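You operate a simulated robot arm through the tools that you are given. There is no shell and no other tool. Be economical: measure what you need, move in short steps, check, and stop when the job is done.

You run a simulated two-armed robot. Do the job below in one go: nothing can be reset, and whatever is moved stays where it is left.

Task
Tape the spine of the orange report and rub the tape down.
Fine: it waits in the taping jig; lower the tape arm, raise it again, rub all along with the green bar, stand the bar back. Where these are worked on the way, their far stop is far enough and under half their travel is too little: tape arm.

It is judged by the outcome, as a careful person would: the job done as asked, and still so three seconds after it is handed in. It fails if anything else is knocked over, pushed out of place, dropped, spilled or broken.

Robot
Two 7-joint arms with two-finger grippers on one trunk, on a base that drives. Base frame: it is fixed to the floor where the robot stands at the start and does not move with it; the origin is under the middle of the robot, x ahead of it, y to its left, z up; the surface under the hand at the start is at about z = 86. Units: cm, degrees, N and s.
The left shoulder is at the start at [5, 21.6, 124.6], the right one opposite. With the tool pointing down near the work surface each hand reaches from about 24 to 78 cm from the robot's upright axis, wherever it stands, measured 20 degrees to its own side. Places, roughly: rubbing bar stand [60, 10, 90]; tape arm [40, 0, 110]; taping jig [40, 10, 90]. Payload 3.18 kg a hand.
The tool frame of a hand sits at the grasp point between the pads (the TCP): z along the fingers, y along the line on which they close. The tips reach 3 cm beyond it. The gripper opens to 14.4 cm. The gripper's body begins 10.3 cm behind the TCP.
Orientation is that of the tool frame in the base frame, as a unit quaternion [w, x, y, z]. With the fingers straight down and closing along the base's y, the tool's x points along the base's -x, its y along +y and its z along -z.

Tools
- The arms move only by the tool arm_command. It takes "left_moves", "right_moves" or both (then of equal length, played together; a hand with none holds still); each is text: rows parted by semicolons, each of 7 numbers parted by spaces: the turn, a rotation vector about the tool's x, y, z in degrees, then the shift along the tool's x, y, z in cm, then the opening, from 0 (shut) to 1 (fully open). In form: ax ay az x y z jaw; .... A call has 1 to 20 rows; each row shifts and turns the commanded pose from where the row before left it, along the tool's axes as they then stand. Each row takes 0.2 s and may step no farther than 5 cm and 8.6 degrees from the row before; otherwise, or with a gripper value out of range, the whole call is refused. Where a pose cannot be reached the arm comes as near as it can. A force on the tool above 90 N (or 10 N above the force at the start of the call, whichever is more), or a blocked arm, ends the call early, and 0.2 s more pass. The fingers move at their own pace and stop on an object; they squeeze with about 22 N. The grip force told is the motor's: it shows also when the fingers shut on nothing. Time passes only in rows, and 0.2 s behind the last, so rows that do not move let the fingers close. It gives the time, the measured TCP pose, the force on the tool (base axes), the opening and the grip force at its end, in the units of the frame above (readings bear some noise), with the torque about the TCP (base axes, N m) and any sound that the robot's microphone picked up.
- Cameras (640 x 400 px; columns grow to the right, rows downward): "scene" is now at [13.69, 1.23, 143.8]; the picture's right is [0.04, -1.00, 0.00], its down [-0.56, -0.02, -0.83] and it looks along [0.83, 0.03, -0.56] (base axes); focal length 214 px, centre (320, 200). "left" rides on the left gripper at [7.6, -1.6, -14.3] in its tool frame; the picture's right is [0.21, 0.98, 0.00], its down [-0.84, 0.18, -0.51] and it looks along [-0.50, 0.11, 0.86] (tool axes); focal length 218 px, centre (320, 200). "right" rides on the right gripper at [7.6, 1.6, -14.3] in its tool frame; the picture's right is [-0.21, 0.98, 0.00], its down [-0.84, -0.18, -0.51] and it looks along [-0.50, -0.11, 0.86] (tool axes); focal length 218 px, centre (320, 200). There is no depth. A picture from a camera that has moved, and an enlarged one, comes with that camera's place and axes in the base frame and with its lens. The place of the scene camera against the robot may be out by one fixed shift of up to 1.8 cm in any direction.
- capture(camera): a new picture of that camera. It takes no simulated time.
- raise_lower(by): slides the trunk up (or, below 0, down) by that many cm; the arms and the scene camera ride with it, the base frame stays. It gives what a move gives, with no picture.
- steer(legs): drives the robot by 1 to 6 legs, each [ahead, left, turn to the left] in cm, cm and degrees, along the robot's own axes; the way and the turn of a leg run together, so that a leg with both is an arc; at most 150 cm and 180 degrees a leg. The arms and the cameras ride along, it lands a little off, and it stops where it bumps. It gives what a move gives.
- pan_tilt(pan, tilt): turns the head with the scene camera to pan (to the left, within 80 degrees either way) and tilt (down, from -29 to 69), counted from straight ahead of the robot. It gives what a move gives.
- inspect(camera, box): a new picture of the part [left, top, right, bottom] of that camera's present view, enlarged. It takes no simulated time.
- job_done(): hands the job in; it is judged then, once.

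Work in short steps. Places have to be worked out from the pictures, the camera data and where the tool is seen: move nearer, look again, correct. Check each grasp and each placing, and mend what went wrong. You have 120 turns and 100 pictures in all, those below and enlarged ones among them. Open the grippers and draw the arms clear of the work before you hand the job in, unless the task says otherwise; then end with one line.

The tools are called after "Emit:" as name(argument=value, ...) on one line, values as JSON. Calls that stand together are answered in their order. arm_command: Moves the arms, as the interface text tells. Its arguments: {"type":"object","properties":{"left_moves":{"type":"string"},"right_moves":{"type":"string"}},"required":[]} The other tools are called the same way: raise_lower (by) slides the trunk up or down; steer (legs) drives the base; pan_tilt (pan, tilt) turns the head that bears the scene camera; capture (camera) takes a picture; inspect (camera, box) takes an enlarged picture of a part of a camera's view; job_done () hands the job in.

At the start:

```text
time: 0.0
left_eef_pos: [28.97, 18.07, 137.27]
left_tcp_rot: [0.0, -0.001, 1.0, -0.001]
left_ft_force: [0.2, 0.0, 0.1]
left_ft_torque: [-0.01, 0.0, 0.01]
left_grip_width: 14.41
left_grasp_force: 0.2
right_eef_pos: [32.7, -10.14, 135.59]
right_tcp_rot: [0.001, 0.0, 1.0, 0.0]
right_ft_force: [-0.6, -0.4, -0.2]
right_ft_torque: [-0.02, -0.01, -0.03]
right_grip_width: 14.39
right_grasp_force: 0.0
trunk travel left (down, up): [-32.5, 4.4]
robot x, y, heading: [0.08, -0.12, -0.1]
head pan, tilt: [2.3, 34.3]
```

scene: 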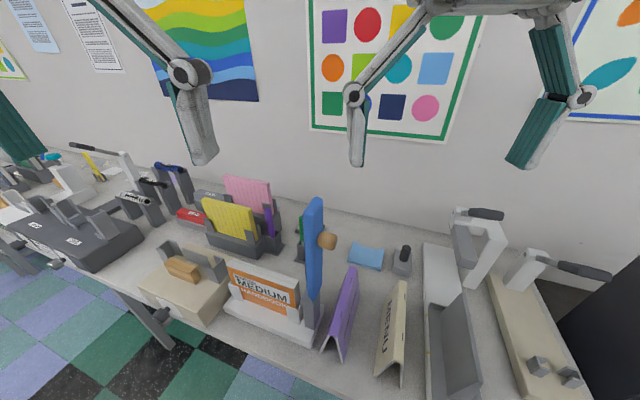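
right: 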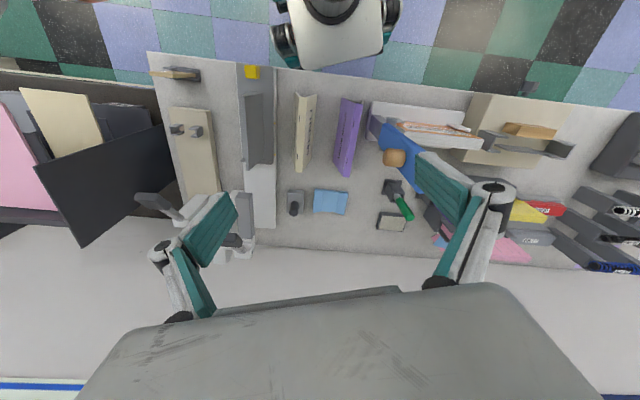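
left: 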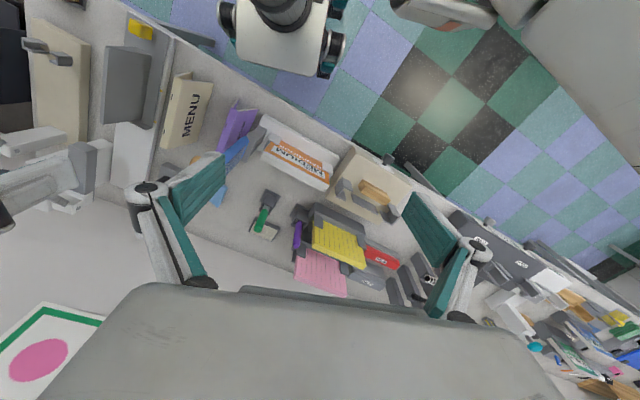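

I'll look closer at the jig, the blue tape arm and the green bar.

Emit:
inspect(camera="scene", box=[200, 180, 360, 360])

Emit:
inspect(camera="right", box=[340, 80, 500, 240])

Emit:
inspect(camera="left", box=[200, 100, 360, 260])

```text
2.22 times, centred on (280, 270) of scene
camera zoom: at [13.69, 1.23, 143.8], right [0.04, -1.0, 0.0], down [-0.56, -0.02, -0.83], along [0.83, 0.03, -0.56], focal length 477 px, centre (409, 44)
```

zoom: 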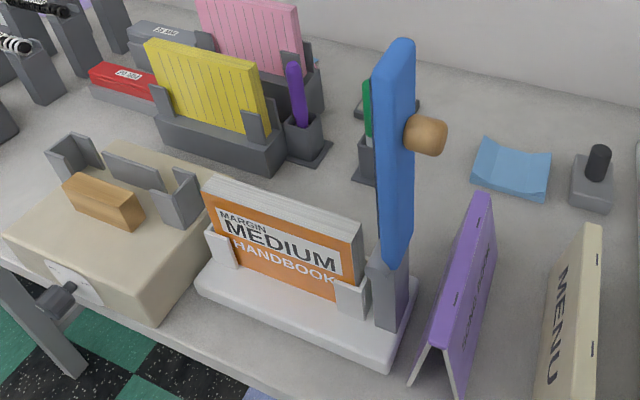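

```text
2.50 times, centred on (420, 160) of right
camera zoom: at [25.05, -8.71, 149.99], right [0.21, 0.98, 0.0], down [0.84, -0.18, 0.51], along [0.5, -0.11, -0.86], focal length 546 px, centre (70, 300)
```

zoom: 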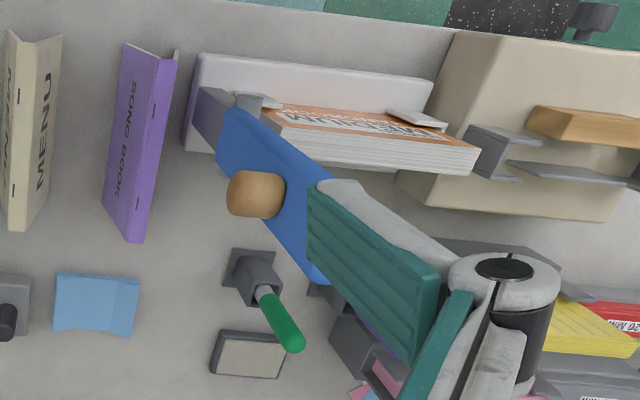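

```text
2.50 times, centred on (280, 180) of left
camera zoom: at [21.48, 16.49, 151.52], right [-0.21, 0.98, 0.0], down [0.84, 0.18, 0.51], along [0.5, 0.11, -0.86], focal length 546 px, centre (420, 250)
```

zoom: 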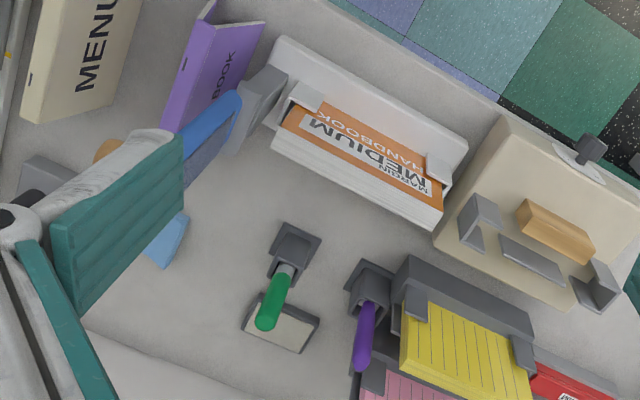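

From the two hand views I get the report's top front edge running from about (41,7) to (46,24) at z≈100. That makes the jig yawed about 14°, with the knob near (38,-1,120). I'll move the right hand aside and turn it so its fingers close across the jig line.

Emit:
arm_command(right_moves="0 0 0 0 -4 0 1; 0 0 0 0 -4 0 1; 0 0 8.04 0 0 0 1; 0 0 8.04 0 0 0 1; 0 0 8.04 0 0 0 1; 0 0 8.04 0 0 0 1; 0 0 8.04 0 0 0 1; 0 0 8.04 0 0 0 1; 0 0 8.04 0 0 0 1; 0 0 8.04 0 0 0 1; 0 0 8.04 0 0 0 1; 0 0 8.04 0 0 0 1; 0 0 8.04 0 0 0 1; 0 0 8.04 0 0 0 1; 0 0 8.04 0 0 0 1")

Emit:
capture(camera="right")

Emit:
capture(camera="scene")

```text
time: 3.2
left_eef_pos: [29.03, 18.22, 137.38]
left_tcp_rot: [0.0, -0.001, 1.0, -0.001]
left_ft_force: [0.3, -0.9, -0.6]
left_ft_torque: [-0.01, -0.01, 0.0]
left_grip_width: 14.39
left_grasp_force: 0.1
right_eef_pos: [32.76, -18.25, 135.76]
right_tcp_rot: [0.0, 0.791, 0.612, 0.0]
right_ft_force: [-0.6, -0.2, 0.3]
right_ft_torque: [0.02, 0.01, -0.01]
right_grip_width: 14.42
right_grasp_force: 0.0
trunk travel left (down, up): [-32.5, 4.4]
robot x, y, heading: [-0.36, -0.07, -0.1]
head pan, tilt: [2.3, 34.3]
```

```text
93 pictures are left
camera right: at [36.24, -11.34, 150.03], right [0.89, -0.45, 0.0], down [-0.39, -0.77, 0.51], along [-0.23, -0.45, -0.86], focal length 218 px, centre (320, 200)
```

right: 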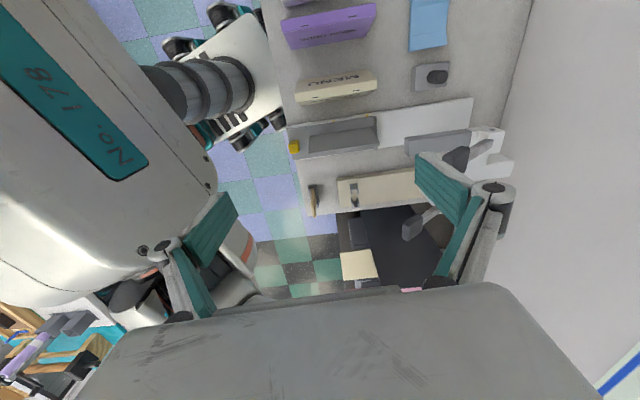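

```text
92 pictures are left
camera scene: at [13.69, 1.23, 143.8], right [0.04, -1.0, 0.0], down [-0.56, -0.02, -0.83], along [0.83, 0.03, -0.56], focal length 214 px, centre (320, 200)
```

scene: 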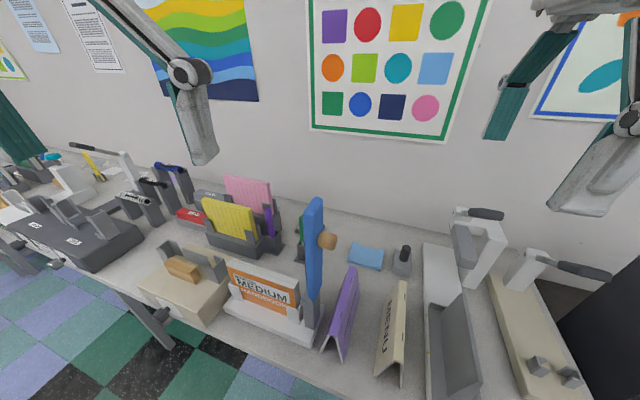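

Now I tilt the right fingers level, pointing along the jig towards the knob.

Emit:
arm_command(right_moves="0 8.18 0 0 0 0 1; 0 8.18 0 0 0 0 1; 0 8.18 0 0 0 0 1; 0 8.18 0 0 0 0 1; 0 8.18 0 0 0 0 1; 0 8.18 0 0 0 0 1; 0 8.18 0 0 0 0 1; 0 8.18 0 0 0 0 1; 0 8.18 0 0 0 0 1; 0 8.18 0 0 0 0 1; 0 8.18 0 0 0 0 1; 0 0 0 0 0 0 1")

Emit:
capture(camera="right")

Emit:
capture(camera="scene")

```text
time: 5.8
left_eef_pos: [28.98, 18.36, 137.43]
left_tcp_rot: [0.001, -0.001, 1.0, -0.002]
left_ft_force: [0.5, -0.3, 0.5]
left_ft_torque: [-0.04, -0.01, 0.04]
left_grip_width: 14.43
left_grasp_force: 0.0
right_eef_pos: [32.67, -18.18, 135.68]
right_tcp_rot: [-0.433, 0.559, 0.434, 0.559]
right_ft_force: [-0.1, -0.3, 0.5]
right_ft_torque: [-0.05, 0.01, -0.02]
right_grip_width: 14.42
right_grasp_force: 0.0
trunk travel left (down, up): [-32.5, 4.4]
robot x, y, heading: [-0.12, -0.41, 0.2]
head pan, tilt: [2.3, 34.3]
```

```text
91 pictures are left
camera right: at [30.7, -32.6, 143.38], right [0.95, -0.24, -0.21], down [-0.3, -0.45, -0.84], along [0.11, 0.86, -0.5], focal length 218 px, centre (320, 200)
```

right: 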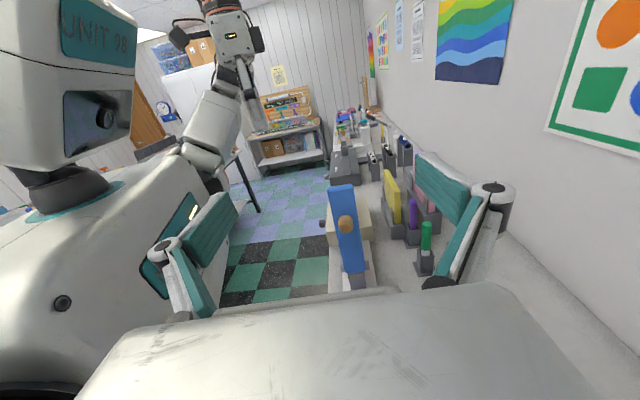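

```text
90 pictures are left
camera scene: at [13.64, 1.29, 143.8], right [0.04, -1.0, 0.0], down [-0.56, -0.02, -0.83], along [0.83, 0.03, -0.56], focal length 214 px, centre (320, 200)
```

scene: 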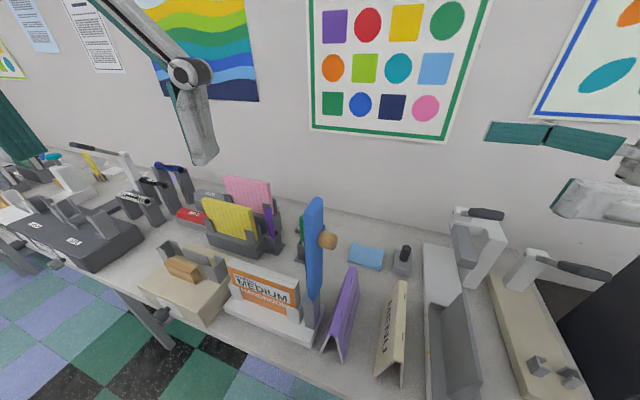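

The pose works. I'll enlarge the tape arm in this end-on view.

Emit:
inspect(camera="right", box=[300, 165, 450, 300])

```text
2.96 times, centred on (375, 232) of right
camera zoom: at [30.7, -32.6, 143.38], right [0.95, -0.24, -0.21], down [-0.3, -0.45, -0.84], along [0.11, 0.86, -0.5], focal length 647 px, centre (157, 104)
```

zoom: 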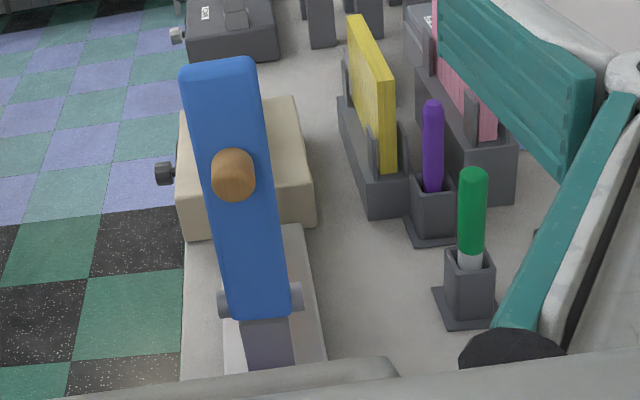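

Combining the views, I place the knob at about (38.5,-0.2,118) and the hinge near (39.5,3,103). The arm is about 5 cm wide. I'll lower the right hand to a standoff in line with the knob.

Emit:
arm_command(right_moves="0 0 0 -3.54 0.23 1.8 0.6; 0 0 0 -3.54 0.23 1.8 0.6; 0 0 0 -3.54 0.23 1.8 0.5; 0 0 0 -3.54 0.23 1.8 0.5; 0 0 0 -3.54 0.23 1.8 0.5; 0 0 0 0 0 0 0.5; 0 0 0 0 0 0 0.5")

Emit:
capture(camera="right")

Emit:
inspect(camera="scene", box=[240, 170, 440, 350])

Emit:
inspect(camera="left", box=[80, 60, 340, 260])

```text
time: 7.4
left_eef_pos: [29.07, 18.13, 137.31]
left_tcp_rot: [0.0, -0.001, 1.0, -0.001]
left_ft_force: [0.6, 0.3, -1.4]
left_ft_torque: [-0.02, -0.04, 0.0]
left_grip_width: 14.42
left_grasp_force: 0.1
right_eef_pos: [38.31, -11.01, 118.54]
right_tcp_rot: [-0.433, 0.559, 0.433, 0.559]
right_ft_force: [0.0, 0.1, 0.0]
right_ft_torque: [-0.01, 0.0, -0.01]
right_grip_width: 7.16
right_grasp_force: 0.1
right hand out of reach, approached as far as the arm can: row 1, 2, 3
trunk travel left (down, up): [-32.5, 4.4]
robot x, y, heading: [0.17, 0.12, -0.1]
head pan, tilt: [2.3, 34.3]
```

```text
88 pictures are left
camera right: at [36.4, -25.44, 126.29], right [0.95, -0.25, -0.21], down [-0.3, -0.45, -0.84], along [0.11, 0.86, -0.5], focal length 218 px, centre (320, 200)
```

right: 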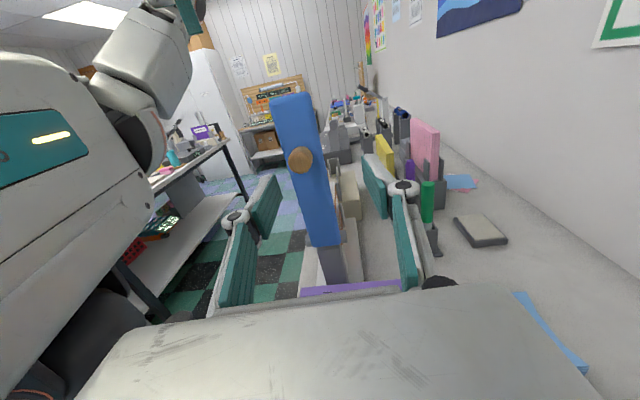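

```text
2.22 times, centred on (340, 260) of scene
camera zoom: at [13.71, 1.24, 143.8], right [0.04, -1.0, 0.0], down [-0.56, -0.02, -0.83], along [0.82, 0.03, -0.56], focal length 477 px, centre (276, 67)
```

zoom: 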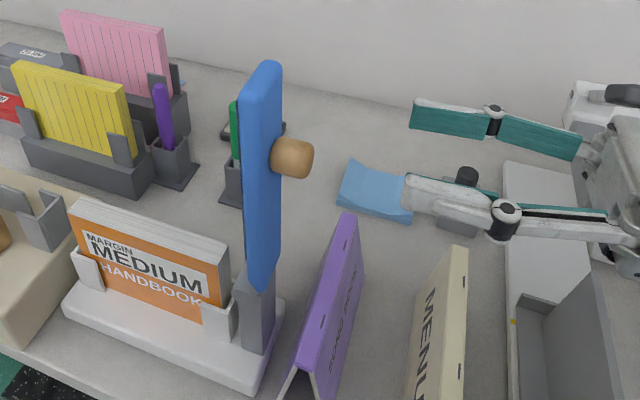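

```text
2.00 times, centred on (210, 160) of left
camera zoom: at [21.5, 16.49, 151.52], right [-0.21, 0.98, 0.0], down [0.84, 0.18, 0.51], along [0.5, 0.1, -0.86], focal length 436 px, centre (540, 280)
```

zoom: 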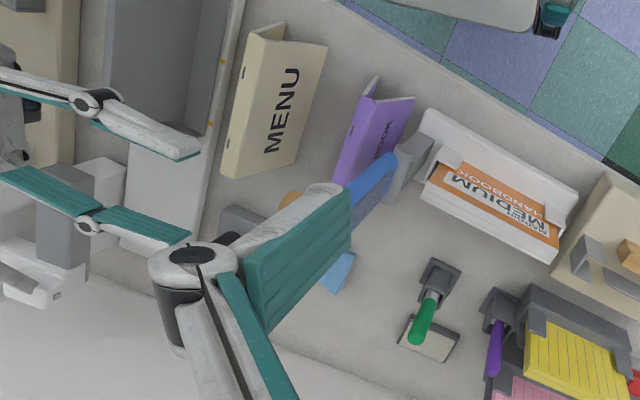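

The knob re-measures at (38.4,-0.2,117.7). I'll centre sideways first, then come in partway.

Emit:
arm_command(right_moves="0 0 0 -0.42 -1.3 0 0.5; 0 0 0 -0.42 -1.3 0 0.5; 0 0 0 0 0 2 0.5; 0 0 0 0 0 2 0.5; 0 0 0 0 0 0 0.5")

Emit:
capture(camera="right")

```text
time: 8.6
left_eef_pos: [26.93, 18.67, 137.73]
left_tcp_rot: [0.008, 0.005, 1.0, -0.003]
left_ft_force: [0.1, -0.2, -0.5]
left_ft_torque: [0.01, -0.06, 0.0]
left_grip_width: 14.41
left_grasp_force: 0.0
right_eef_pos: [36.44, -6.64, 117.66]
right_tcp_rot: [-0.421, 0.562, 0.434, 0.564]
right_ft_force: [0.1, 0.5, -0.1]
right_ft_torque: [-0.02, -0.01, 0.02]
right_grip_width: 7.17
right_grasp_force: 0.0
right hand out of reach, approached as far as the arm can: row 1, 2
trunk travel left (down, up): [-32.5, 4.4]
robot x, y, heading: [-0.26, -0.05, -0.4]
head pan, tilt: [2.3, 34.3]
```

```text
85 pictures are left
camera right: at [34.12, -20.89, 125.45], right [0.94, -0.26, -0.19], down [-0.3, -0.45, -0.84], along [0.13, 0.85, -0.51], focal length 218 px, centre (320, 200)
```

right: 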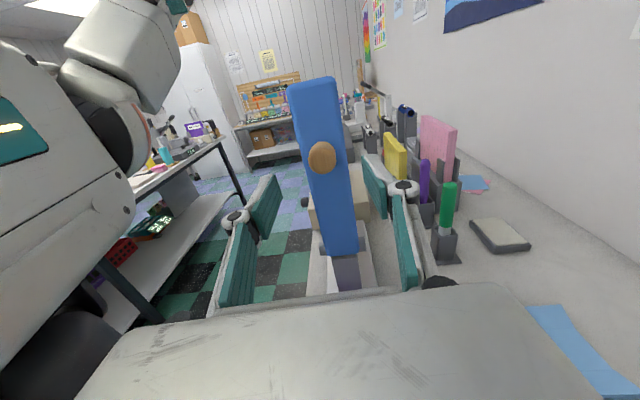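

The left hand shifted slightly, so the right arm looks cramped against its limits. I'll pull back from the knob and back the base up 10 cm to give it room.

Emit:
arm_command(right_moves="0 0 0 0 0 -3 0.5; 0 0 0 0 0 -3 0.5; 0 0 0 0 0 0 0.5")

Emit:
steer(legs=[[-10, 0, 0]])

Emit:
capture(camera="right")

Emit:
capture(camera="scene")

```text
time: 9.4
left_eef_pos: [29.36, 18.29, 137.37]
left_tcp_rot: [-0.001, -0.002, 1.0, -0.001]
left_ft_force: [0.6, -0.5, 0.5]
left_ft_torque: [-0.02, 0.08, 0.01]
left_grip_width: 14.4
left_grasp_force: 0.1
right_eef_pos: [37.16, -12.34, 117.3]
right_tcp_rot: [-0.434, 0.56, 0.432, 0.559]
right_ft_force: [0.8, 0.0, 0.6]
right_ft_torque: [0.0, -0.01, 0.06]
right_grip_width: 7.22
right_grasp_force: 0.1
trunk travel left (down, up): [-32.5, 4.4]
robot x, y, heading: [-0.04, 0.07, 0.3]
head pan, tilt: [2.3, 34.3]
```

```text
time: 10.5
left_eef_pos: [19.24, 18.25, 137.37]
left_tcp_rot: [-0.001, -0.001, 1.0, -0.001]
left_ft_force: [0.2, 0.0, -1.0]
left_ft_torque: [0.01, -0.03, 0.0]
left_grip_width: 14.4
left_grasp_force: 0.1
right_eef_pos: [27.43, -12.54, 117.25]
right_tcp_rot: [-0.433, 0.559, 0.433, 0.559]
right_ft_force: [-0.5, 0.2, 0.6]
right_ft_torque: [-0.05, -0.03, -0.03]
right_grip_width: 7.2
right_grasp_force: 0.2
trunk travel left (down, up): [-32.5, 4.4]
robot x, y, heading: [-9.8, -0.22, 0.1]
head pan, tilt: [2.3, 34.3]
```

```text
84 pictures are left
camera right: at [25.31, -26.83, 125.0], right [0.95, -0.24, -0.21], down [-0.3, -0.45, -0.84], along [0.11, 0.86, -0.5], focal length 218 px, centre (320, 200)
```

right: 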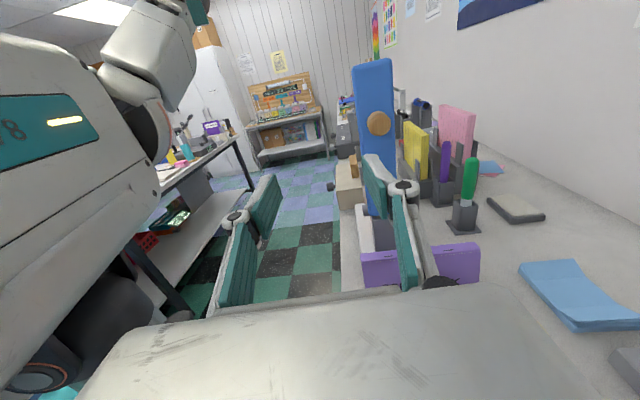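

```text
83 pictures are left
camera scene: at [3.96, 1.23, 143.8], right [0.04, -1.0, 0.0], down [-0.56, -0.02, -0.83], along [0.83, 0.03, -0.56], focal length 214 px, centre (320, 200)
```

scene: 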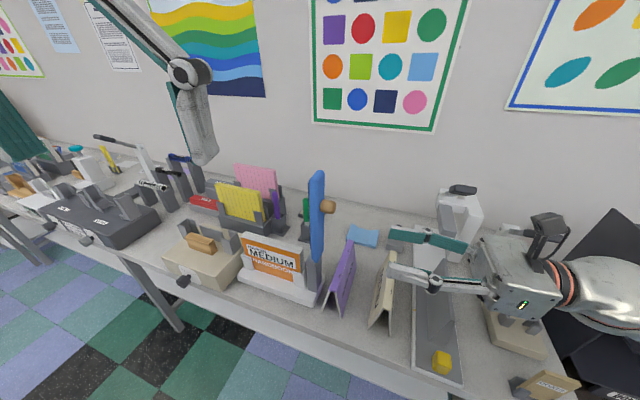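

The knob holds at (38.5,-0.2,117.7). I'll move over in line with it, 6 cm short.

Emit:
arm_command(right_moves="0 0 0 0.15 2.5 1 0.5; 0 0 0 0.15 2.5 1 0.5; 0 0 0 0.15 2.56 1 0.5; 0 0 0 0 0 1.9 0.5; 0 0 0 0 0 2 0.5; 0 0 0 0 0 0 0.5")

Emit:
capture(camera="right")

```text
time: 11.9
left_eef_pos: [19.32, 18.13, 137.31]
left_tcp_rot: [0.001, -0.001, 1.0, -0.001]
left_ft_force: [-0.2, 0.2, 0.6]
left_ft_torque: [0.0, -0.05, 0.01]
left_grip_width: 14.43
left_grasp_force: 0.0
right_eef_pos: [36.25, -7.65, 117.8]
right_tcp_rot: [-0.433, 0.559, 0.433, 0.559]
right_ft_force: [-0.8, 0.0, 0.7]
right_ft_torque: [-0.01, -0.01, 0.01]
right_grip_width: 7.17
right_grasp_force: 0.1
trunk travel left (down, up): [-32.5, 4.4]
robot x, y, heading: [-9.42, -0.15, 0.0]
head pan, tilt: [2.3, 34.3]
```

```text
82 pictures are left
camera right: at [34.31, -22.05, 125.49], right [0.95, -0.24, -0.21], down [-0.3, -0.45, -0.84], along [0.11, 0.86, -0.5], focal length 218 px, centre (320, 200)
```

right: 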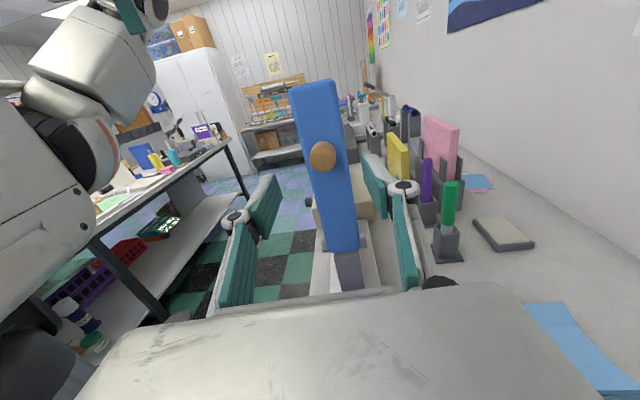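

Well aligned, with 6 cm left to go. I'll move in and watch the force.

Emit:
arm_command(right_moves="0 0 0 0 0.35 2 0.5; 0 0 0 0 0 2 0.5; 0 0 0 0 0 1.5 0.5; 0 0 0 0 0 0 0.5")

Emit:
inspect(camera="right", box=[200, 70, 460, 300])

Emit:
inspect(camera="scene", box=[240, 160, 420, 320])

Emit:
capture(camera="left")

```text
time: 12.9
left_eef_pos: [19.39, 18.23, 137.34]
left_tcp_rot: [0.0, -0.001, 1.0, -0.001]
left_ft_force: [-0.7, 0.2, -0.5]
left_ft_torque: [0.0, 0.0, 0.0]
left_grip_width: 14.4
left_grasp_force: 0.0
right_eef_pos: [38.46, -2.4, 117.97]
right_tcp_rot: [-0.433, 0.559, 0.433, 0.559]
right_ft_force: [-0.3, 0.4, -0.4]
right_ft_torque: [-0.01, 0.01, -0.01]
right_grip_width: 7.2
right_grasp_force: 0.1
trunk travel left (down, up): [-32.5, 4.4]
robot x, y, heading: [-9.75, 0.01, 0.1]
head pan, tilt: [2.3, 34.3]
```

```text
1.74 times, centred on (330, 185) of right
camera zoom: at [36.34, -16.75, 125.56], right [0.95, -0.25, -0.21], down [-0.3, -0.45, -0.84], along [0.11, 0.86, -0.5], focal length 380 px, centre (303, 226)
```

zoom: 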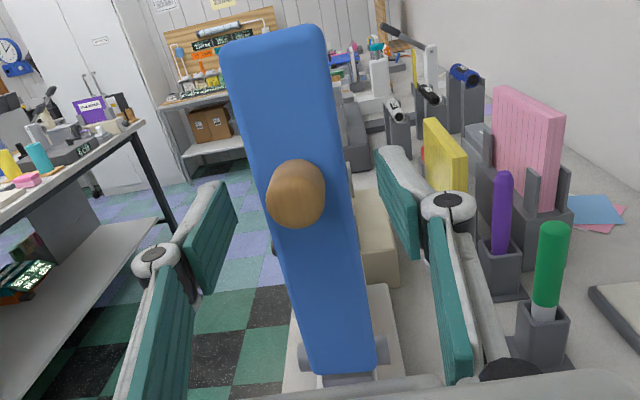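

```text
2.50 times, centred on (330, 240) of scene
camera zoom: at [4.04, 1.21, 143.8], right [0.04, -1.0, 0.0], down [-0.56, -0.02, -0.83], along [0.83, 0.03, -0.56], focal length 536 px, centre (295, 100)
```

zoom: 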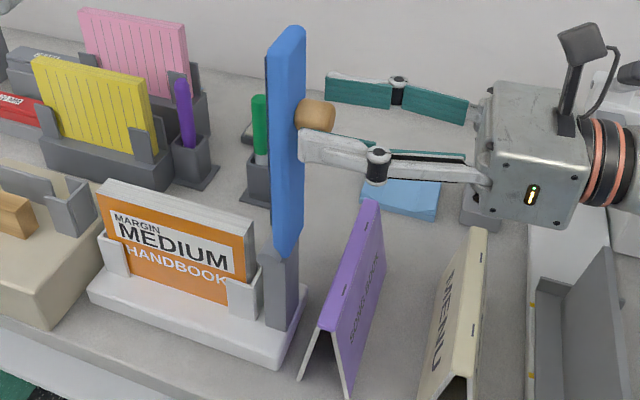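

```text
79 pictures are left
camera left: at [11.82, 16.47, 151.53], right [-0.21, 0.98, 0.0], down [0.84, 0.18, 0.51], along [0.5, 0.11, -0.86], focal length 218 px, centre (320, 200)
```

left: 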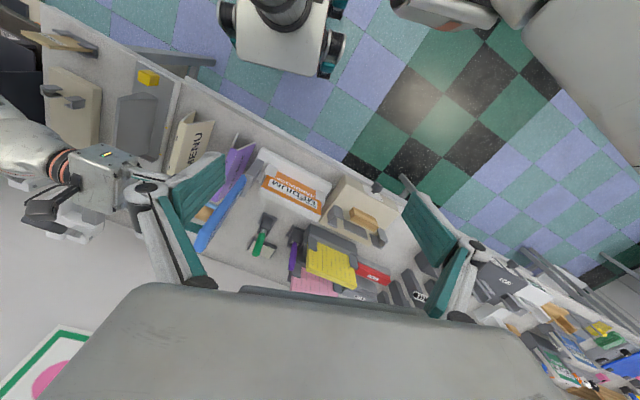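

The fingers straddle the knob and their midpoint matches it in the scene view. Closing now.

Emit:
arm_command(right_moves="0 0 0 0 0 0 0.25; 0 0 0 0 0 0 0.1; 0 0 0 0 0 0 0; 0 0 0 0 0 0 0; 0 0 0 0 0 0 0")

Emit:
inspect(camera="right", box=[200, 70, 460, 300])

```text
time: 14.1
left_eef_pos: [19.01, 18.31, 137.26]
left_tcp_rot: [0.001, -0.001, 1.0, -0.001]
left_ft_force: [-0.2, -0.8, 0.3]
left_ft_torque: [0.01, -0.02, -0.02]
left_grip_width: 14.38
left_grasp_force: 0.1
right_eef_pos: [38.01, -2.21, 117.98]
right_tcp_rot: [-0.434, 0.558, 0.435, 0.557]
right_ft_force: [-17.0, 7.0, -6.1]
right_ft_torque: [-0.04, 0.09, -0.34]
right_grip_width: 2.81
right_grasp_force: 45.1
trunk travel left (down, up): [-32.5, 4.4]
robot x, y, heading: [-9.77, 0.22, 0.2]
head pan, tilt: [2.3, 34.3]
```

```text
1.74 times, centred on (330, 185) of right
camera zoom: at [36.09, -16.57, 125.59], right [0.95, -0.24, -0.21], down [-0.3, -0.45, -0.84], along [0.11, 0.86, -0.5], focal length 380 px, centre (303, 226)
```

zoom: 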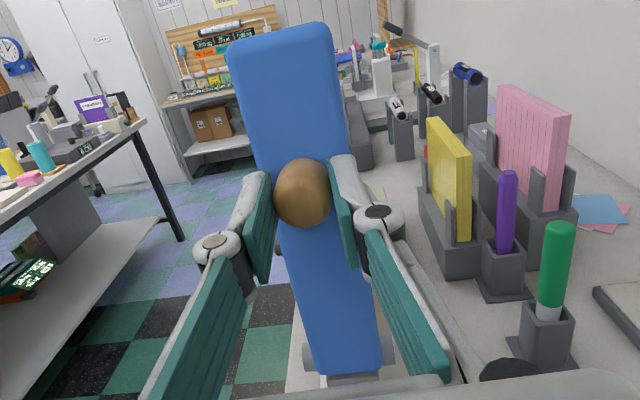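

The knob is gripped (2.8 cm wide). I estimate the hinge 14.7 cm below and 4.4 cm ahead of the TCP. I'll start the arc with small steps and check force and position.

Emit:
arm_command(right_moves="0 -3.75 0 0.256 -0.2 0.971 0; 0 -3.75 0 0.256 0 0.971 0; 0 -3.75 0 0.256 0 0.971 0; 0 -3.75 0 0.256 0 0.971 0")

Emit:
inspect(camera="scene", box=[240, 160, 420, 320])

```text
time: 15.1
left_eef_pos: [19.27, 18.23, 137.44]
left_tcp_rot: [0.0, 0.0, 1.0, -0.001]
left_ft_force: [-0.1, -0.2, 0.3]
left_ft_torque: [0.02, 0.0, 0.0]
left_grip_width: 14.41
left_grasp_force: 0.0
right_eef_pos: [39.08, 1.42, 118.79]
right_tcp_rot: [-0.37, 0.625, 0.484, 0.488]
right_ft_force: [9.5, 2.0, 22.6]
right_ft_torque: [1.19, -0.53, -0.75]
right_grip_width: 2.76
right_grasp_force: 45.0
trunk travel left (down, up): [-32.5, 4.4]
robot x, y, heading: [-9.67, 0.16, -0.3]
head pan, tilt: [2.3, 34.3]
```

```text
2.50 times, centred on (330, 240) of scene
camera zoom: at [4.04, 1.23, 143.83], right [0.04, -1.0, 0.0], down [-0.56, -0.02, -0.83], along [0.83, 0.03, -0.56], focal length 536 px, centre (295, 100)
```

zoom: 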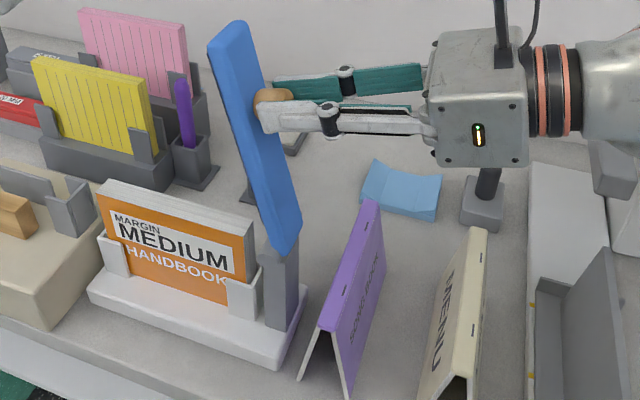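

The arm follows the arc with a modest force (the tool is a little low). I'll continue with a slight correction.

Emit:
arm_command(right_moves="0 -3.75 0 0.5 0.1 0.971 0; 0 -3.75 0 0.256 0 0.971 0; 0 -3.75 0 0.256 0 0.971 0; 0 -3.75 0 0.256 0 0.971 0; 0 -3.75 0 0.256 0 0.971 0; 0 -3.75 0 0.256 0 0.971 0")

```text
time: 16.5
left_eef_pos: [19.55, 18.33, 137.44]
left_tcp_rot: [-0.001, -0.002, 1.0, -0.001]
left_ft_force: [-0.5, -0.3, 0.1]
left_ft_torque: [-0.03, -0.02, -0.01]
left_grip_width: 14.38
left_grasp_force: 0.0
right_eef_pos: [41.1, 7.42, 118.34]
right_tcp_rot: [-0.271, 0.705, 0.548, 0.36]
right_ft_force: [27.4, 7.9, 35.6]
right_ft_torque: [0.6, -0.95, -0.72]
right_grip_width: 2.72
right_grasp_force: 44.6
trunk travel left (down, up): [-32.5, 4.4]
robot x, y, heading: [-9.31, -0.39, 0.4]
head pan, tilt: [2.3, 34.3]
```

The force is now outward along the arm plus sideways. So the hinge lies about 2 cm further along, and the jig is yawed a bit more than I thought. I'll correct and go on.

Emit:
arm_command(right_moves="0 0 0 0.4 0.3 -0.1 0; 0 0 0 0.36 0.25 -0.1 0; 0 -3.75 0 0.381 0.07 0.975 0; 0 -3.75 0 0.381 0.07 0.975 0; 0 -3.75 0 0.381 0.07 0.975 0; 0 -3.75 0 0.381 0.07 0.975 0")

Emit:
inspect(camera="scene", box=[220, 140, 420, 320])

Emit:
capture(camera="right")

```text
time: 17.9
left_eef_pos: [19.4, 18.26, 137.43]
left_tcp_rot: [0.0, -0.001, 1.0, -0.002]
left_ft_force: [0.0, -0.3, 0.0]
left_ft_torque: [-0.01, 0.01, 0.0]
left_grip_width: 14.4
left_grasp_force: 0.1
right_eef_pos: [42.46, 11.18, 116.64]
right_tcp_rot: [-0.198, 0.749, 0.581, 0.252]
right_ft_force: [2.6, 10.0, -1.8]
right_ft_torque: [1.29, -0.85, -0.25]
right_grip_width: 2.74
right_grasp_force: 45.0
trunk travel left (down, up): [-32.5, 4.4]
robot x, y, heading: [-9.9, 0.1, -0.0]
head pan, tilt: [2.3, 34.3]
```

```text
2.22 times, centred on (320, 230) of scene
camera zoom: at [4.09, 1.38, 143.78], right [0.04, -1.0, 0.0], down [-0.56, -0.02, -0.83], along [0.82, 0.03, -0.56], focal length 477 px, centre (320, 133)
```

zoom: 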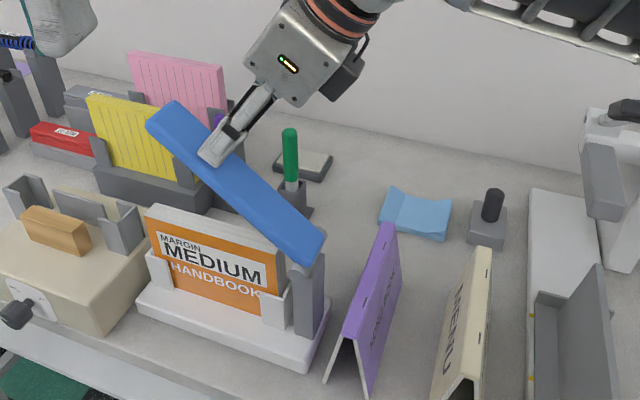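

```text
75 pictures are left
camera right: at [43.34, 8.09, 132.7], right [0.91, -0.4, -0.13], down [-0.42, -0.9, -0.11], along [-0.07, 0.15, -0.99], focal length 218 px, centre (320, 200)
```

right: 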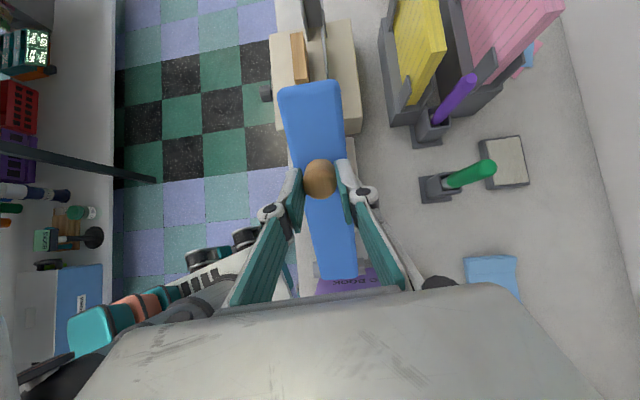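

Forces are low and the arm is past half way. Continuing.

Emit:
arm_command(right_moves="0 -3.75 0 0.381 0.05 0.975 0; 0 -3.75 0 0.381 0.05 0.975 0; 0 -3.75 0 0.381 0.05 0.975 0; 0 -3.75 0 0.381 0.05 0.975 0; 0 -3.75 0 0.381 0.05 0.975 0; 0 -3.75 0 0.381 0.05 0.975 0")

Emit:
inspect(camera="scene", box=[220, 140, 420, 320])

```text
time: 19.3
left_eef_pos: [19.3, 18.19, 137.32]
left_tcp_rot: [0.0, -0.001, 1.0, -0.001]
left_ft_force: [-0.8, 0.2, 0.3]
left_ft_torque: [0.01, 0.02, 0.0]
left_grip_width: 14.4
left_grasp_force: 0.0
right_eef_pos: [43.88, 15.57, 112.78]
right_tcp_rot: [-0.08, 0.784, 0.607, 0.102]
right_ft_force: [-8.7, 5.9, -4.7]
right_ft_torque: [0.95, -0.05, 0.04]
right_grip_width: 2.7
right_grasp_force: 44.9
trunk travel left (down, up): [-32.5, 4.4]
robot x, y, heading: [-9.82, -0.52, 0.2]
head pan, tilt: [2.3, 34.3]
```

```text
2.22 times, centred on (320, 230) of scene
camera zoom: at [3.97, 1.34, 143.8], right [0.04, -1.0, 0.0], down [-0.56, -0.02, -0.83], along [0.83, 0.03, -0.56], focal length 477 px, centre (320, 133)
```

zoom: 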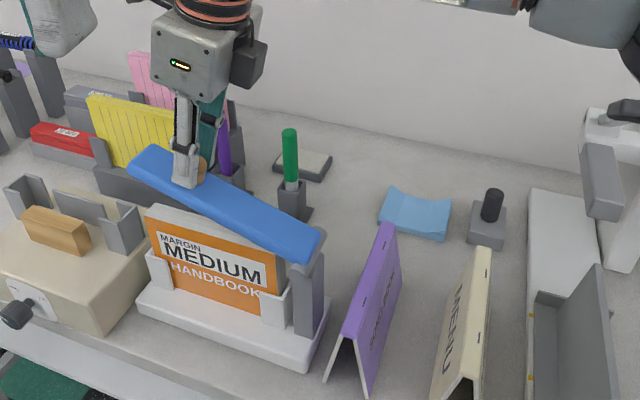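

About 15° remain. I'll finish the arc down onto the spine.

Emit:
arm_command(right_moves="0 -3.75 0 0.381 0.0 0.975 0; 0 -3.75 0 0.381 0.0 0.975 0; 0 -3.75 0 0.381 0.0 0.975 0; 0 -3.75 0 0.381 0 0.975 0; 0 -1.5 0 0.15 0 0.4 0; 0 0 0 0 0 0 0")

Emit:
inspect(camera="scene", box=[220, 140, 420, 320])

```text
time: 20.2
left_eef_pos: [19.07, 18.48, 137.27]
left_tcp_rot: [-0.001, -0.004, 1.0, 0.0]
left_ft_force: [2.2, 0.2, -0.4]
left_ft_torque: [0.01, 0.22, -0.01]
left_grip_width: 14.4
left_grasp_force: 0.0
right_eef_pos: [44.19, 15.99, 112.64]
right_tcp_rot: [-0.09, 0.803, 0.589, 0.016]
right_ft_force: [-44.6, 12.2, 7.3]
right_ft_torque: [-1.29, 0.8, -0.08]
right_grip_width: 2.91
right_grasp_force: 44.9
right hand out of reach, approached as far as the arm can: row 4
trunk travel left (down, up): [-32.5, 4.4]
robot x, y, heading: [-10.16, -0.22, 0.2]
head pan, tilt: [2.3, 34.3]
stopped in row 4 (right hand): the force on the tool passed its limit at 92 N (the readings are from after the stop); the commanded pose is now the measured one
```

```text
2.22 times, centred on (320, 230) of scene
camera zoom: at [3.8, 1.43, 143.83], right [0.04, -1.0, 0.0], down [-0.56, -0.03, -0.83], along [0.83, 0.04, -0.56], focal length 477 px, centre (320, 133)
```

zoom: 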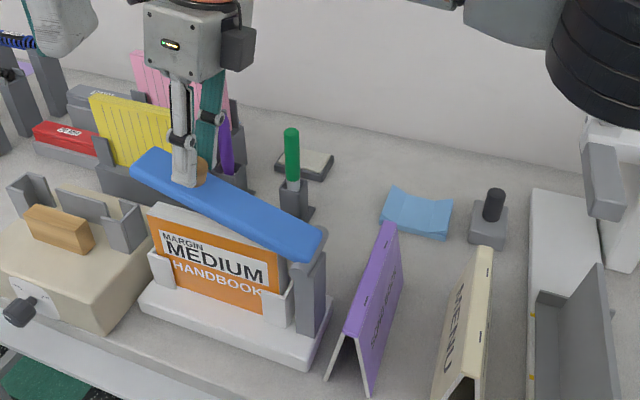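

The right arm hit its reach limit just short of down. I'll open, lift clear, and see whether the tape arm stays.

Emit:
arm_command(right_moves="0 0 0 0 0 0 0.3; 0 0 0 0 0 0 0.45; 0 0 0 0 0 0 0.45; 0 0 0 0 0 -3 0.45; 0 0 0 0 0 -3 0.45; 0 0 0 0 0 -1 0.45; 0 0 0 0 0 0 0.45")

Emit:
inspect(camera="scene", box=[180, 100, 420, 320])

Emit:
capture(camera="right")

```text
time: 22.0
left_eef_pos: [19.31, 18.24, 137.27]
left_tcp_rot: [0.0, -0.002, 1.0, -0.001]
left_ft_force: [-0.5, -0.1, 1.0]
left_ft_torque: [0.01, 0.01, -0.01]
left_grip_width: 14.38
left_grasp_force: 0.0
right_eef_pos: [48.19, 11.26, 119.54]
right_tcp_rot: [-0.097, 0.822, 0.561, 0.028]
right_ft_force: [-0.2, 0.5, -0.6]
right_ft_torque: [0.03, -0.01, -0.03]
right_grip_width: 6.49
right_grasp_force: 0.0
trunk travel left (down, up): [-32.5, 4.4]
robot x, y, heading: [-10.0, 0.08, -0.0]
head pan, tilt: [2.3, 34.3]
stopped in row 7 (right hand): the arm was blocked; the commanded pose is now the measured one
```

```text
1.82 times, centred on (300, 210) of scene
camera zoom: at [3.97, 1.22, 143.79], right [0.04, -1.0, 0.0], down [-0.56, -0.02, -0.83], along [0.82, 0.04, -0.56], focal length 390 px, centre (356, 182)
```

zoom: 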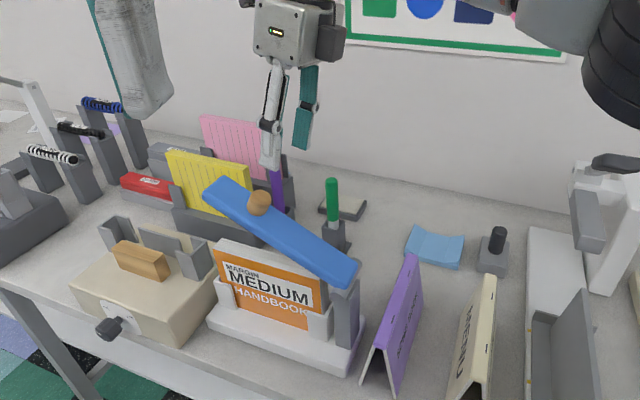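

```text
71 pictures are left
camera right: at [53.4, 14.88, 134.52], right [0.83, -0.54, -0.16], down [-0.45, -0.81, 0.39], along [-0.34, -0.25, -0.91], focal length 218 px, centre (320, 200)
```

right: 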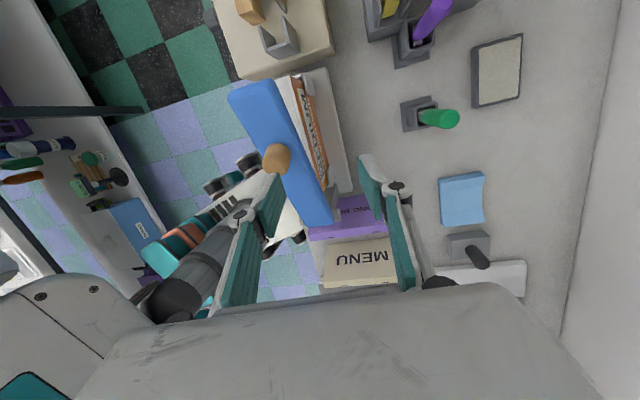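

The tape arm stays where left, about 20° up. I'll withdraw the right arm to its own side and use the left hand to finish pressing it down.

Emit:
arm_command(right_moves="0 0 0 -2 0 -2 0.45; 0 0 0 -3.8 1.4 -1.5 0.45; 0 0 0 -3.8 1.4 -1.5 0.45; 0 0 0 -3.8 1.4 -1 0.45; 0 0 0 -3.8 1.4 -0.8 0.45; 0 0 0 -3.8 1.4 -0.8 0.45; 0 0 0 -3.8 1.4 -0.8 0.45; 0 0 0 -3.8 1.4 -0.8 0.45; 0 0 0 0 0 0 0.45")

Emit:
capture(camera="scene")

Emit:
capture(camera="left")

```text
time: 24.0
left_eef_pos: [19.2, 18.32, 137.26]
left_tcp_rot: [0.0, -0.002, 1.0, -0.001]
left_ft_force: [-0.7, 0.1, 0.2]
left_ft_torque: [0.01, 0.01, 0.01]
left_grip_width: 14.4
left_grasp_force: 0.1
right_eef_pos: [47.23, -19.76, 123.09]
right_tcp_rot: [-0.094, 0.821, 0.562, 0.026]
right_ft_force: [0.0, 0.2, -0.2]
right_ft_torque: [-0.01, 0.02, 0.0]
right_grip_width: 6.45
right_grasp_force: 0.0
trunk travel left (down, up): [-32.5, 4.4]
robot x, y, heading: [-9.6, 0.0, 0.1]
head pan, tilt: [2.3, 34.3]
```

```text
70 pictures are left
camera scene: at [3.99, 1.38, 143.79], right [0.04, -1.0, 0.0], down [-0.56, -0.03, -0.83], along [0.82, 0.04, -0.56], focal length 214 px, centre (320, 200)
```

scene: 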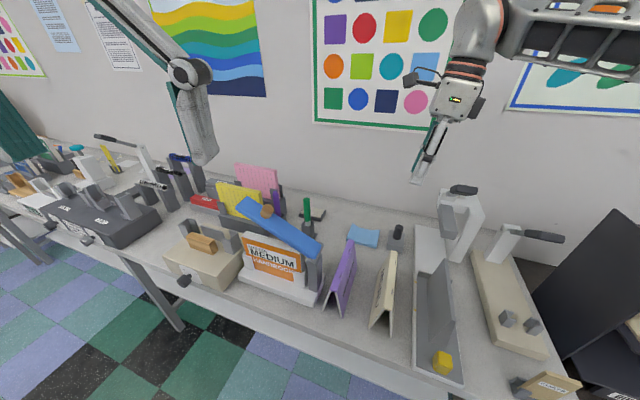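

```text
69 pictures are left
camera left: at [11.73, 16.66, 151.51], right [-0.21, 0.98, 0.0], down [0.84, 0.18, 0.51], along [0.5, 0.11, -0.86], focal length 218 px, centre (320, 200)
```

left: 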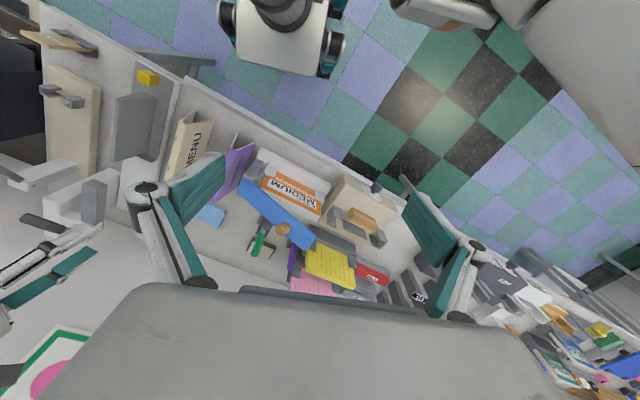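

I place the knob near (44.4,15.2,110.8). I'll bring the left hand over it, high up, and turn it so the fingers close across the arm.

Emit:
arm_command(left_moves="0 0 0 -4.8 -0.6 0 0.5; 0 0 0 -4.8 -0.6 0 0.5; 0 0 0 -4.8 -0.6 0 0.5; 0 0 0 -4.8 -0.6 0 0.5; 0 0 0 -4.8 -0.6 0 0.5; 0 0 -8 0 0 0 0.5; 0 0 -8 0 0 0 0.5; 0 0 -8 0 0 0 0.5; 0 0 -8 0 0 0 0.5; 0 0 -8 0 0 0 0.5; 0 0 -8 0 0 0 0.5; 0 0 -8 0 0 0 0.5; 0 0 -8 0 0 0 0.5; 0 0 -8 0 0 0 0.5; 0 0 0 0 0 0 0.5")

Emit:
capture(camera="left")

```text
time: 27.2
left_eef_pos: [35.31, 16.67, 137.39]
left_tcp_rot: [-0.001, -0.59, 0.807, -0.001]
left_ft_force: [0.3, -0.4, -0.4]
left_ft_torque: [0.02, -0.02, 0.01]
left_grip_width: 7.2
left_grasp_force: 0.1
left hand out of reach, approached as far as the arm can: row 4, 5
right_eef_pos: [47.22, -19.83, 122.98]
right_tcp_rot: [-0.094, 0.82, 0.564, 0.026]
right_ft_force: [0.2, -1.0, -0.8]
right_ft_torque: [0.01, 0.01, -0.01]
right_grip_width: 6.47
right_grasp_force: 0.0
trunk travel left (down, up): [-32.5, 4.4]
robot x, y, heading: [-9.87, -0.23, 0.2]
head pan, tilt: [2.3, 34.3]
```

```text
68 pictures are left
camera left: at [34.54, 8.81, 151.53], right [-1.0, 0.1, 0.0], down [0.08, 0.86, 0.51], along [0.05, 0.5, -0.86], focal length 218 px, centre (320, 200)
```

left: 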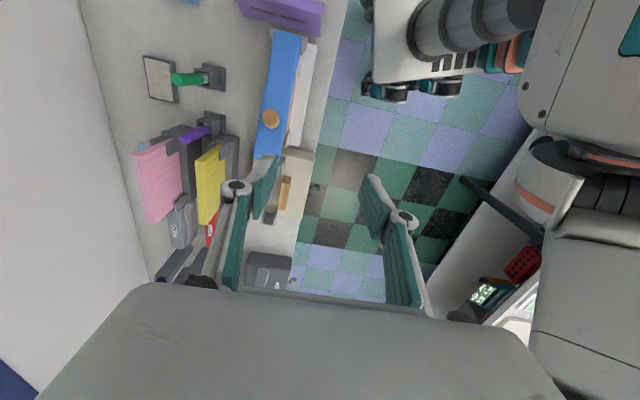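

The knob re-measures at (44.2,14.9,110.9). I'll bring the left hand down over it to a standoff.

Emit:
arm_command(left_moves="0 0 0 -0.2 -1 3.4 0.4; 0 0 0 -0.2 -1.6 3.4 0.4; 0 0 0 -0.2 -2.2 3.3 0.4; 0 0 0 -0.2 -2.2 3.3 0.4; 0 0 0 -0.2 -2 3.1 0.4; 0 0 0 0 0 0 0.4")

Emit:
capture(camera="left")

Emit:
capture(camera="scene")

```text
time: 28.6
left_eef_pos: [43.93, 14.81, 120.77]
left_tcp_rot: [0.0, -0.59, 0.808, -0.001]
left_ft_force: [-0.1, -0.3, -0.3]
left_ft_torque: [-0.01, -0.02, -0.04]
left_grip_width: 5.77
left_grasp_force: 0.1
right_eef_pos: [47.11, -19.81, 123.06]
right_tcp_rot: [-0.094, 0.821, 0.563, 0.026]
right_ft_force: [0.1, -0.6, 0.7]
right_ft_torque: [0.02, 0.0, 0.03]
right_grip_width: 6.49
right_grasp_force: 0.1
trunk travel left (down, up): [-32.5, 4.4]
robot x, y, heading: [-9.72, 0.04, -0.1]
head pan, tilt: [2.3, 34.3]
```

```text
67 pictures are left
camera left: at [43.22, 7.11, 135.04], right [-0.99, 0.1, 0.0], down [0.09, 0.86, 0.51], along [0.05, 0.5, -0.86], focal length 218 px, centre (320, 200)
```

left: 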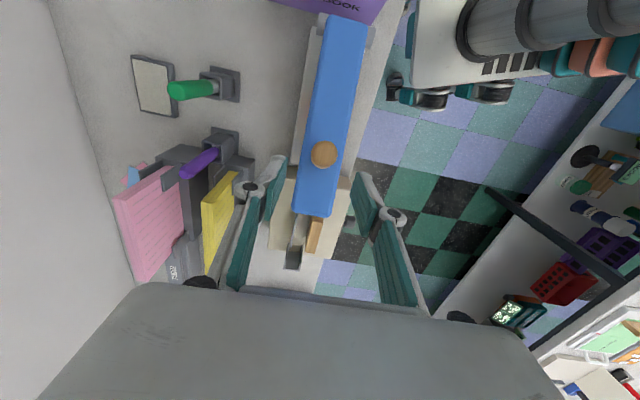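

```text
66 pictures are left
camera scene: at [3.88, 1.29, 143.81], right [0.04, -1.0, 0.0], down [-0.56, -0.02, -0.83], along [0.83, 0.04, -0.56], focal length 214 px, centre (320, 200)
```

scene: 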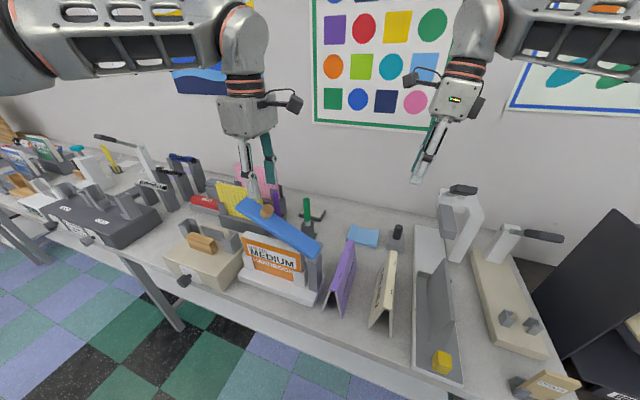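

Nearly centred on the knob. I'll descend 7.5 cm with a small correction, then close.

Emit:
arm_command(left_moves="0 0 0 -0.2 0.35 2.5 0.4; 0 0 0 0 0 2.5 0.4; 0 0 0 0 0 2.5 0.4; 0 0 0 0 0 0 0.2; 0 0 0 0 0 0 0; 0 0 0 0 0 0 0; 0 0 0 0 0 0 0")

Emit:
capture(camera="left")

```text
time: 30.2
left_eef_pos: [43.6, 15.22, 113.32]
left_tcp_rot: [0.0, -0.59, 0.807, 0.0]
left_ft_force: [-7.5, 5.4, -2.1]
left_ft_torque: [0.6, 0.12, 0.24]
left_grip_width: 4.94
left_grasp_force: 45.4
right_eef_pos: [47.17, -19.75, 123.06]
right_tcp_rot: [-0.093, 0.82, 0.564, 0.026]
right_ft_force: [-0.3, 0.4, -0.1]
right_ft_torque: [0.02, 0.0, -0.03]
right_grip_width: 6.48
right_grasp_force: 0.0
trunk travel left (down, up): [-32.5, 4.4]
robot x, y, heading: [-9.62, 0.11, 0.2]
head pan, tilt: [2.3, 34.3]
```

```text
65 pictures are left
camera left: at [42.94, 7.36, 127.5], right [-1.0, 0.1, 0.0], down [0.09, 0.86, 0.51], along [0.05, 0.5, -0.86], focal length 218 px, centre (320, 200)
```

left: 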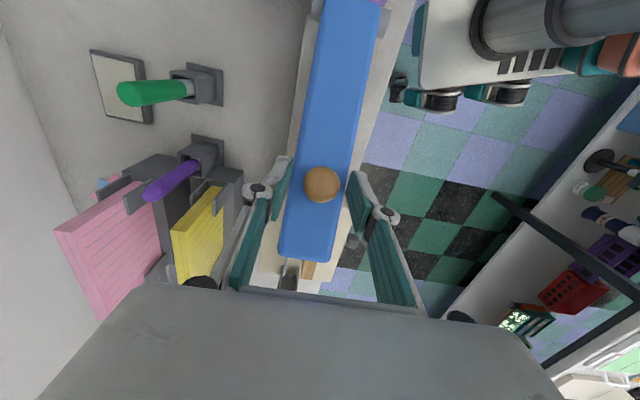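

The fingers have closed on the arm itself (4.9 cm), which is a solid hold. I'll press down along the arc until it meets the stop.

Emit:
arm_command(left_moves="0 0 0 -0.25 0 0.8 0; 0 0 0 -0.2 0 0.8 0; 0 0 0 -0.15 0 0.8 0; 0 0 0 -0.1 0 0.8 0; 0 0 0 0 0 0 0")

Emit:
inspect(camera="scene", box=[200, 160, 360, 310])

```text
time: 31.4
left_eef_pos: [44.05, 16.2, 110.24]
left_tcp_rot: [0.0, -0.591, 0.807, -0.001]
left_ft_force: [-7.2, 31.4, 14.2]
left_ft_torque: [0.46, 0.3, -0.5]
left_grip_width: 4.92
left_grasp_force: 44.9
right_eef_pos: [47.19, -19.5, 123.13]
right_tcp_rot: [-0.092, 0.82, 0.564, 0.025]
right_ft_force: [-0.3, -0.1, 0.6]
right_ft_torque: [-0.02, 0.02, -0.03]
right_grip_width: 6.48
right_grasp_force: 0.1
trunk travel left (down, up): [-32.5, 4.4]
robot x, y, heading: [-9.89, -0.06, 0.4]
head pan, tilt: [2.3, 34.3]
```

```text
2.67 times, centred on (280, 235) of scene
camera zoom: at [3.77, 1.69, 143.82], right [0.04, -1.0, 0.0], down [-0.56, -0.03, -0.83], along [0.83, 0.03, -0.56], focal length 572 px, centre (427, 107)
```

zoom: 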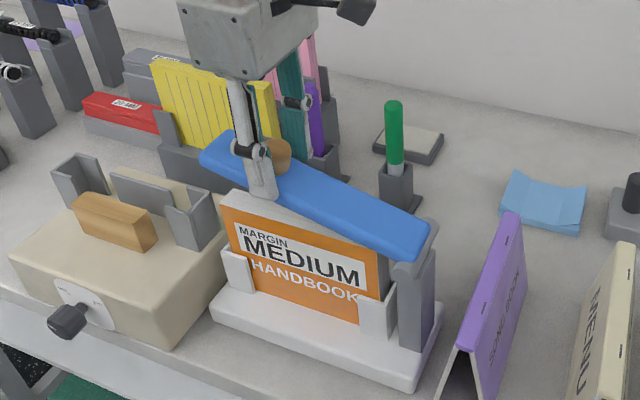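

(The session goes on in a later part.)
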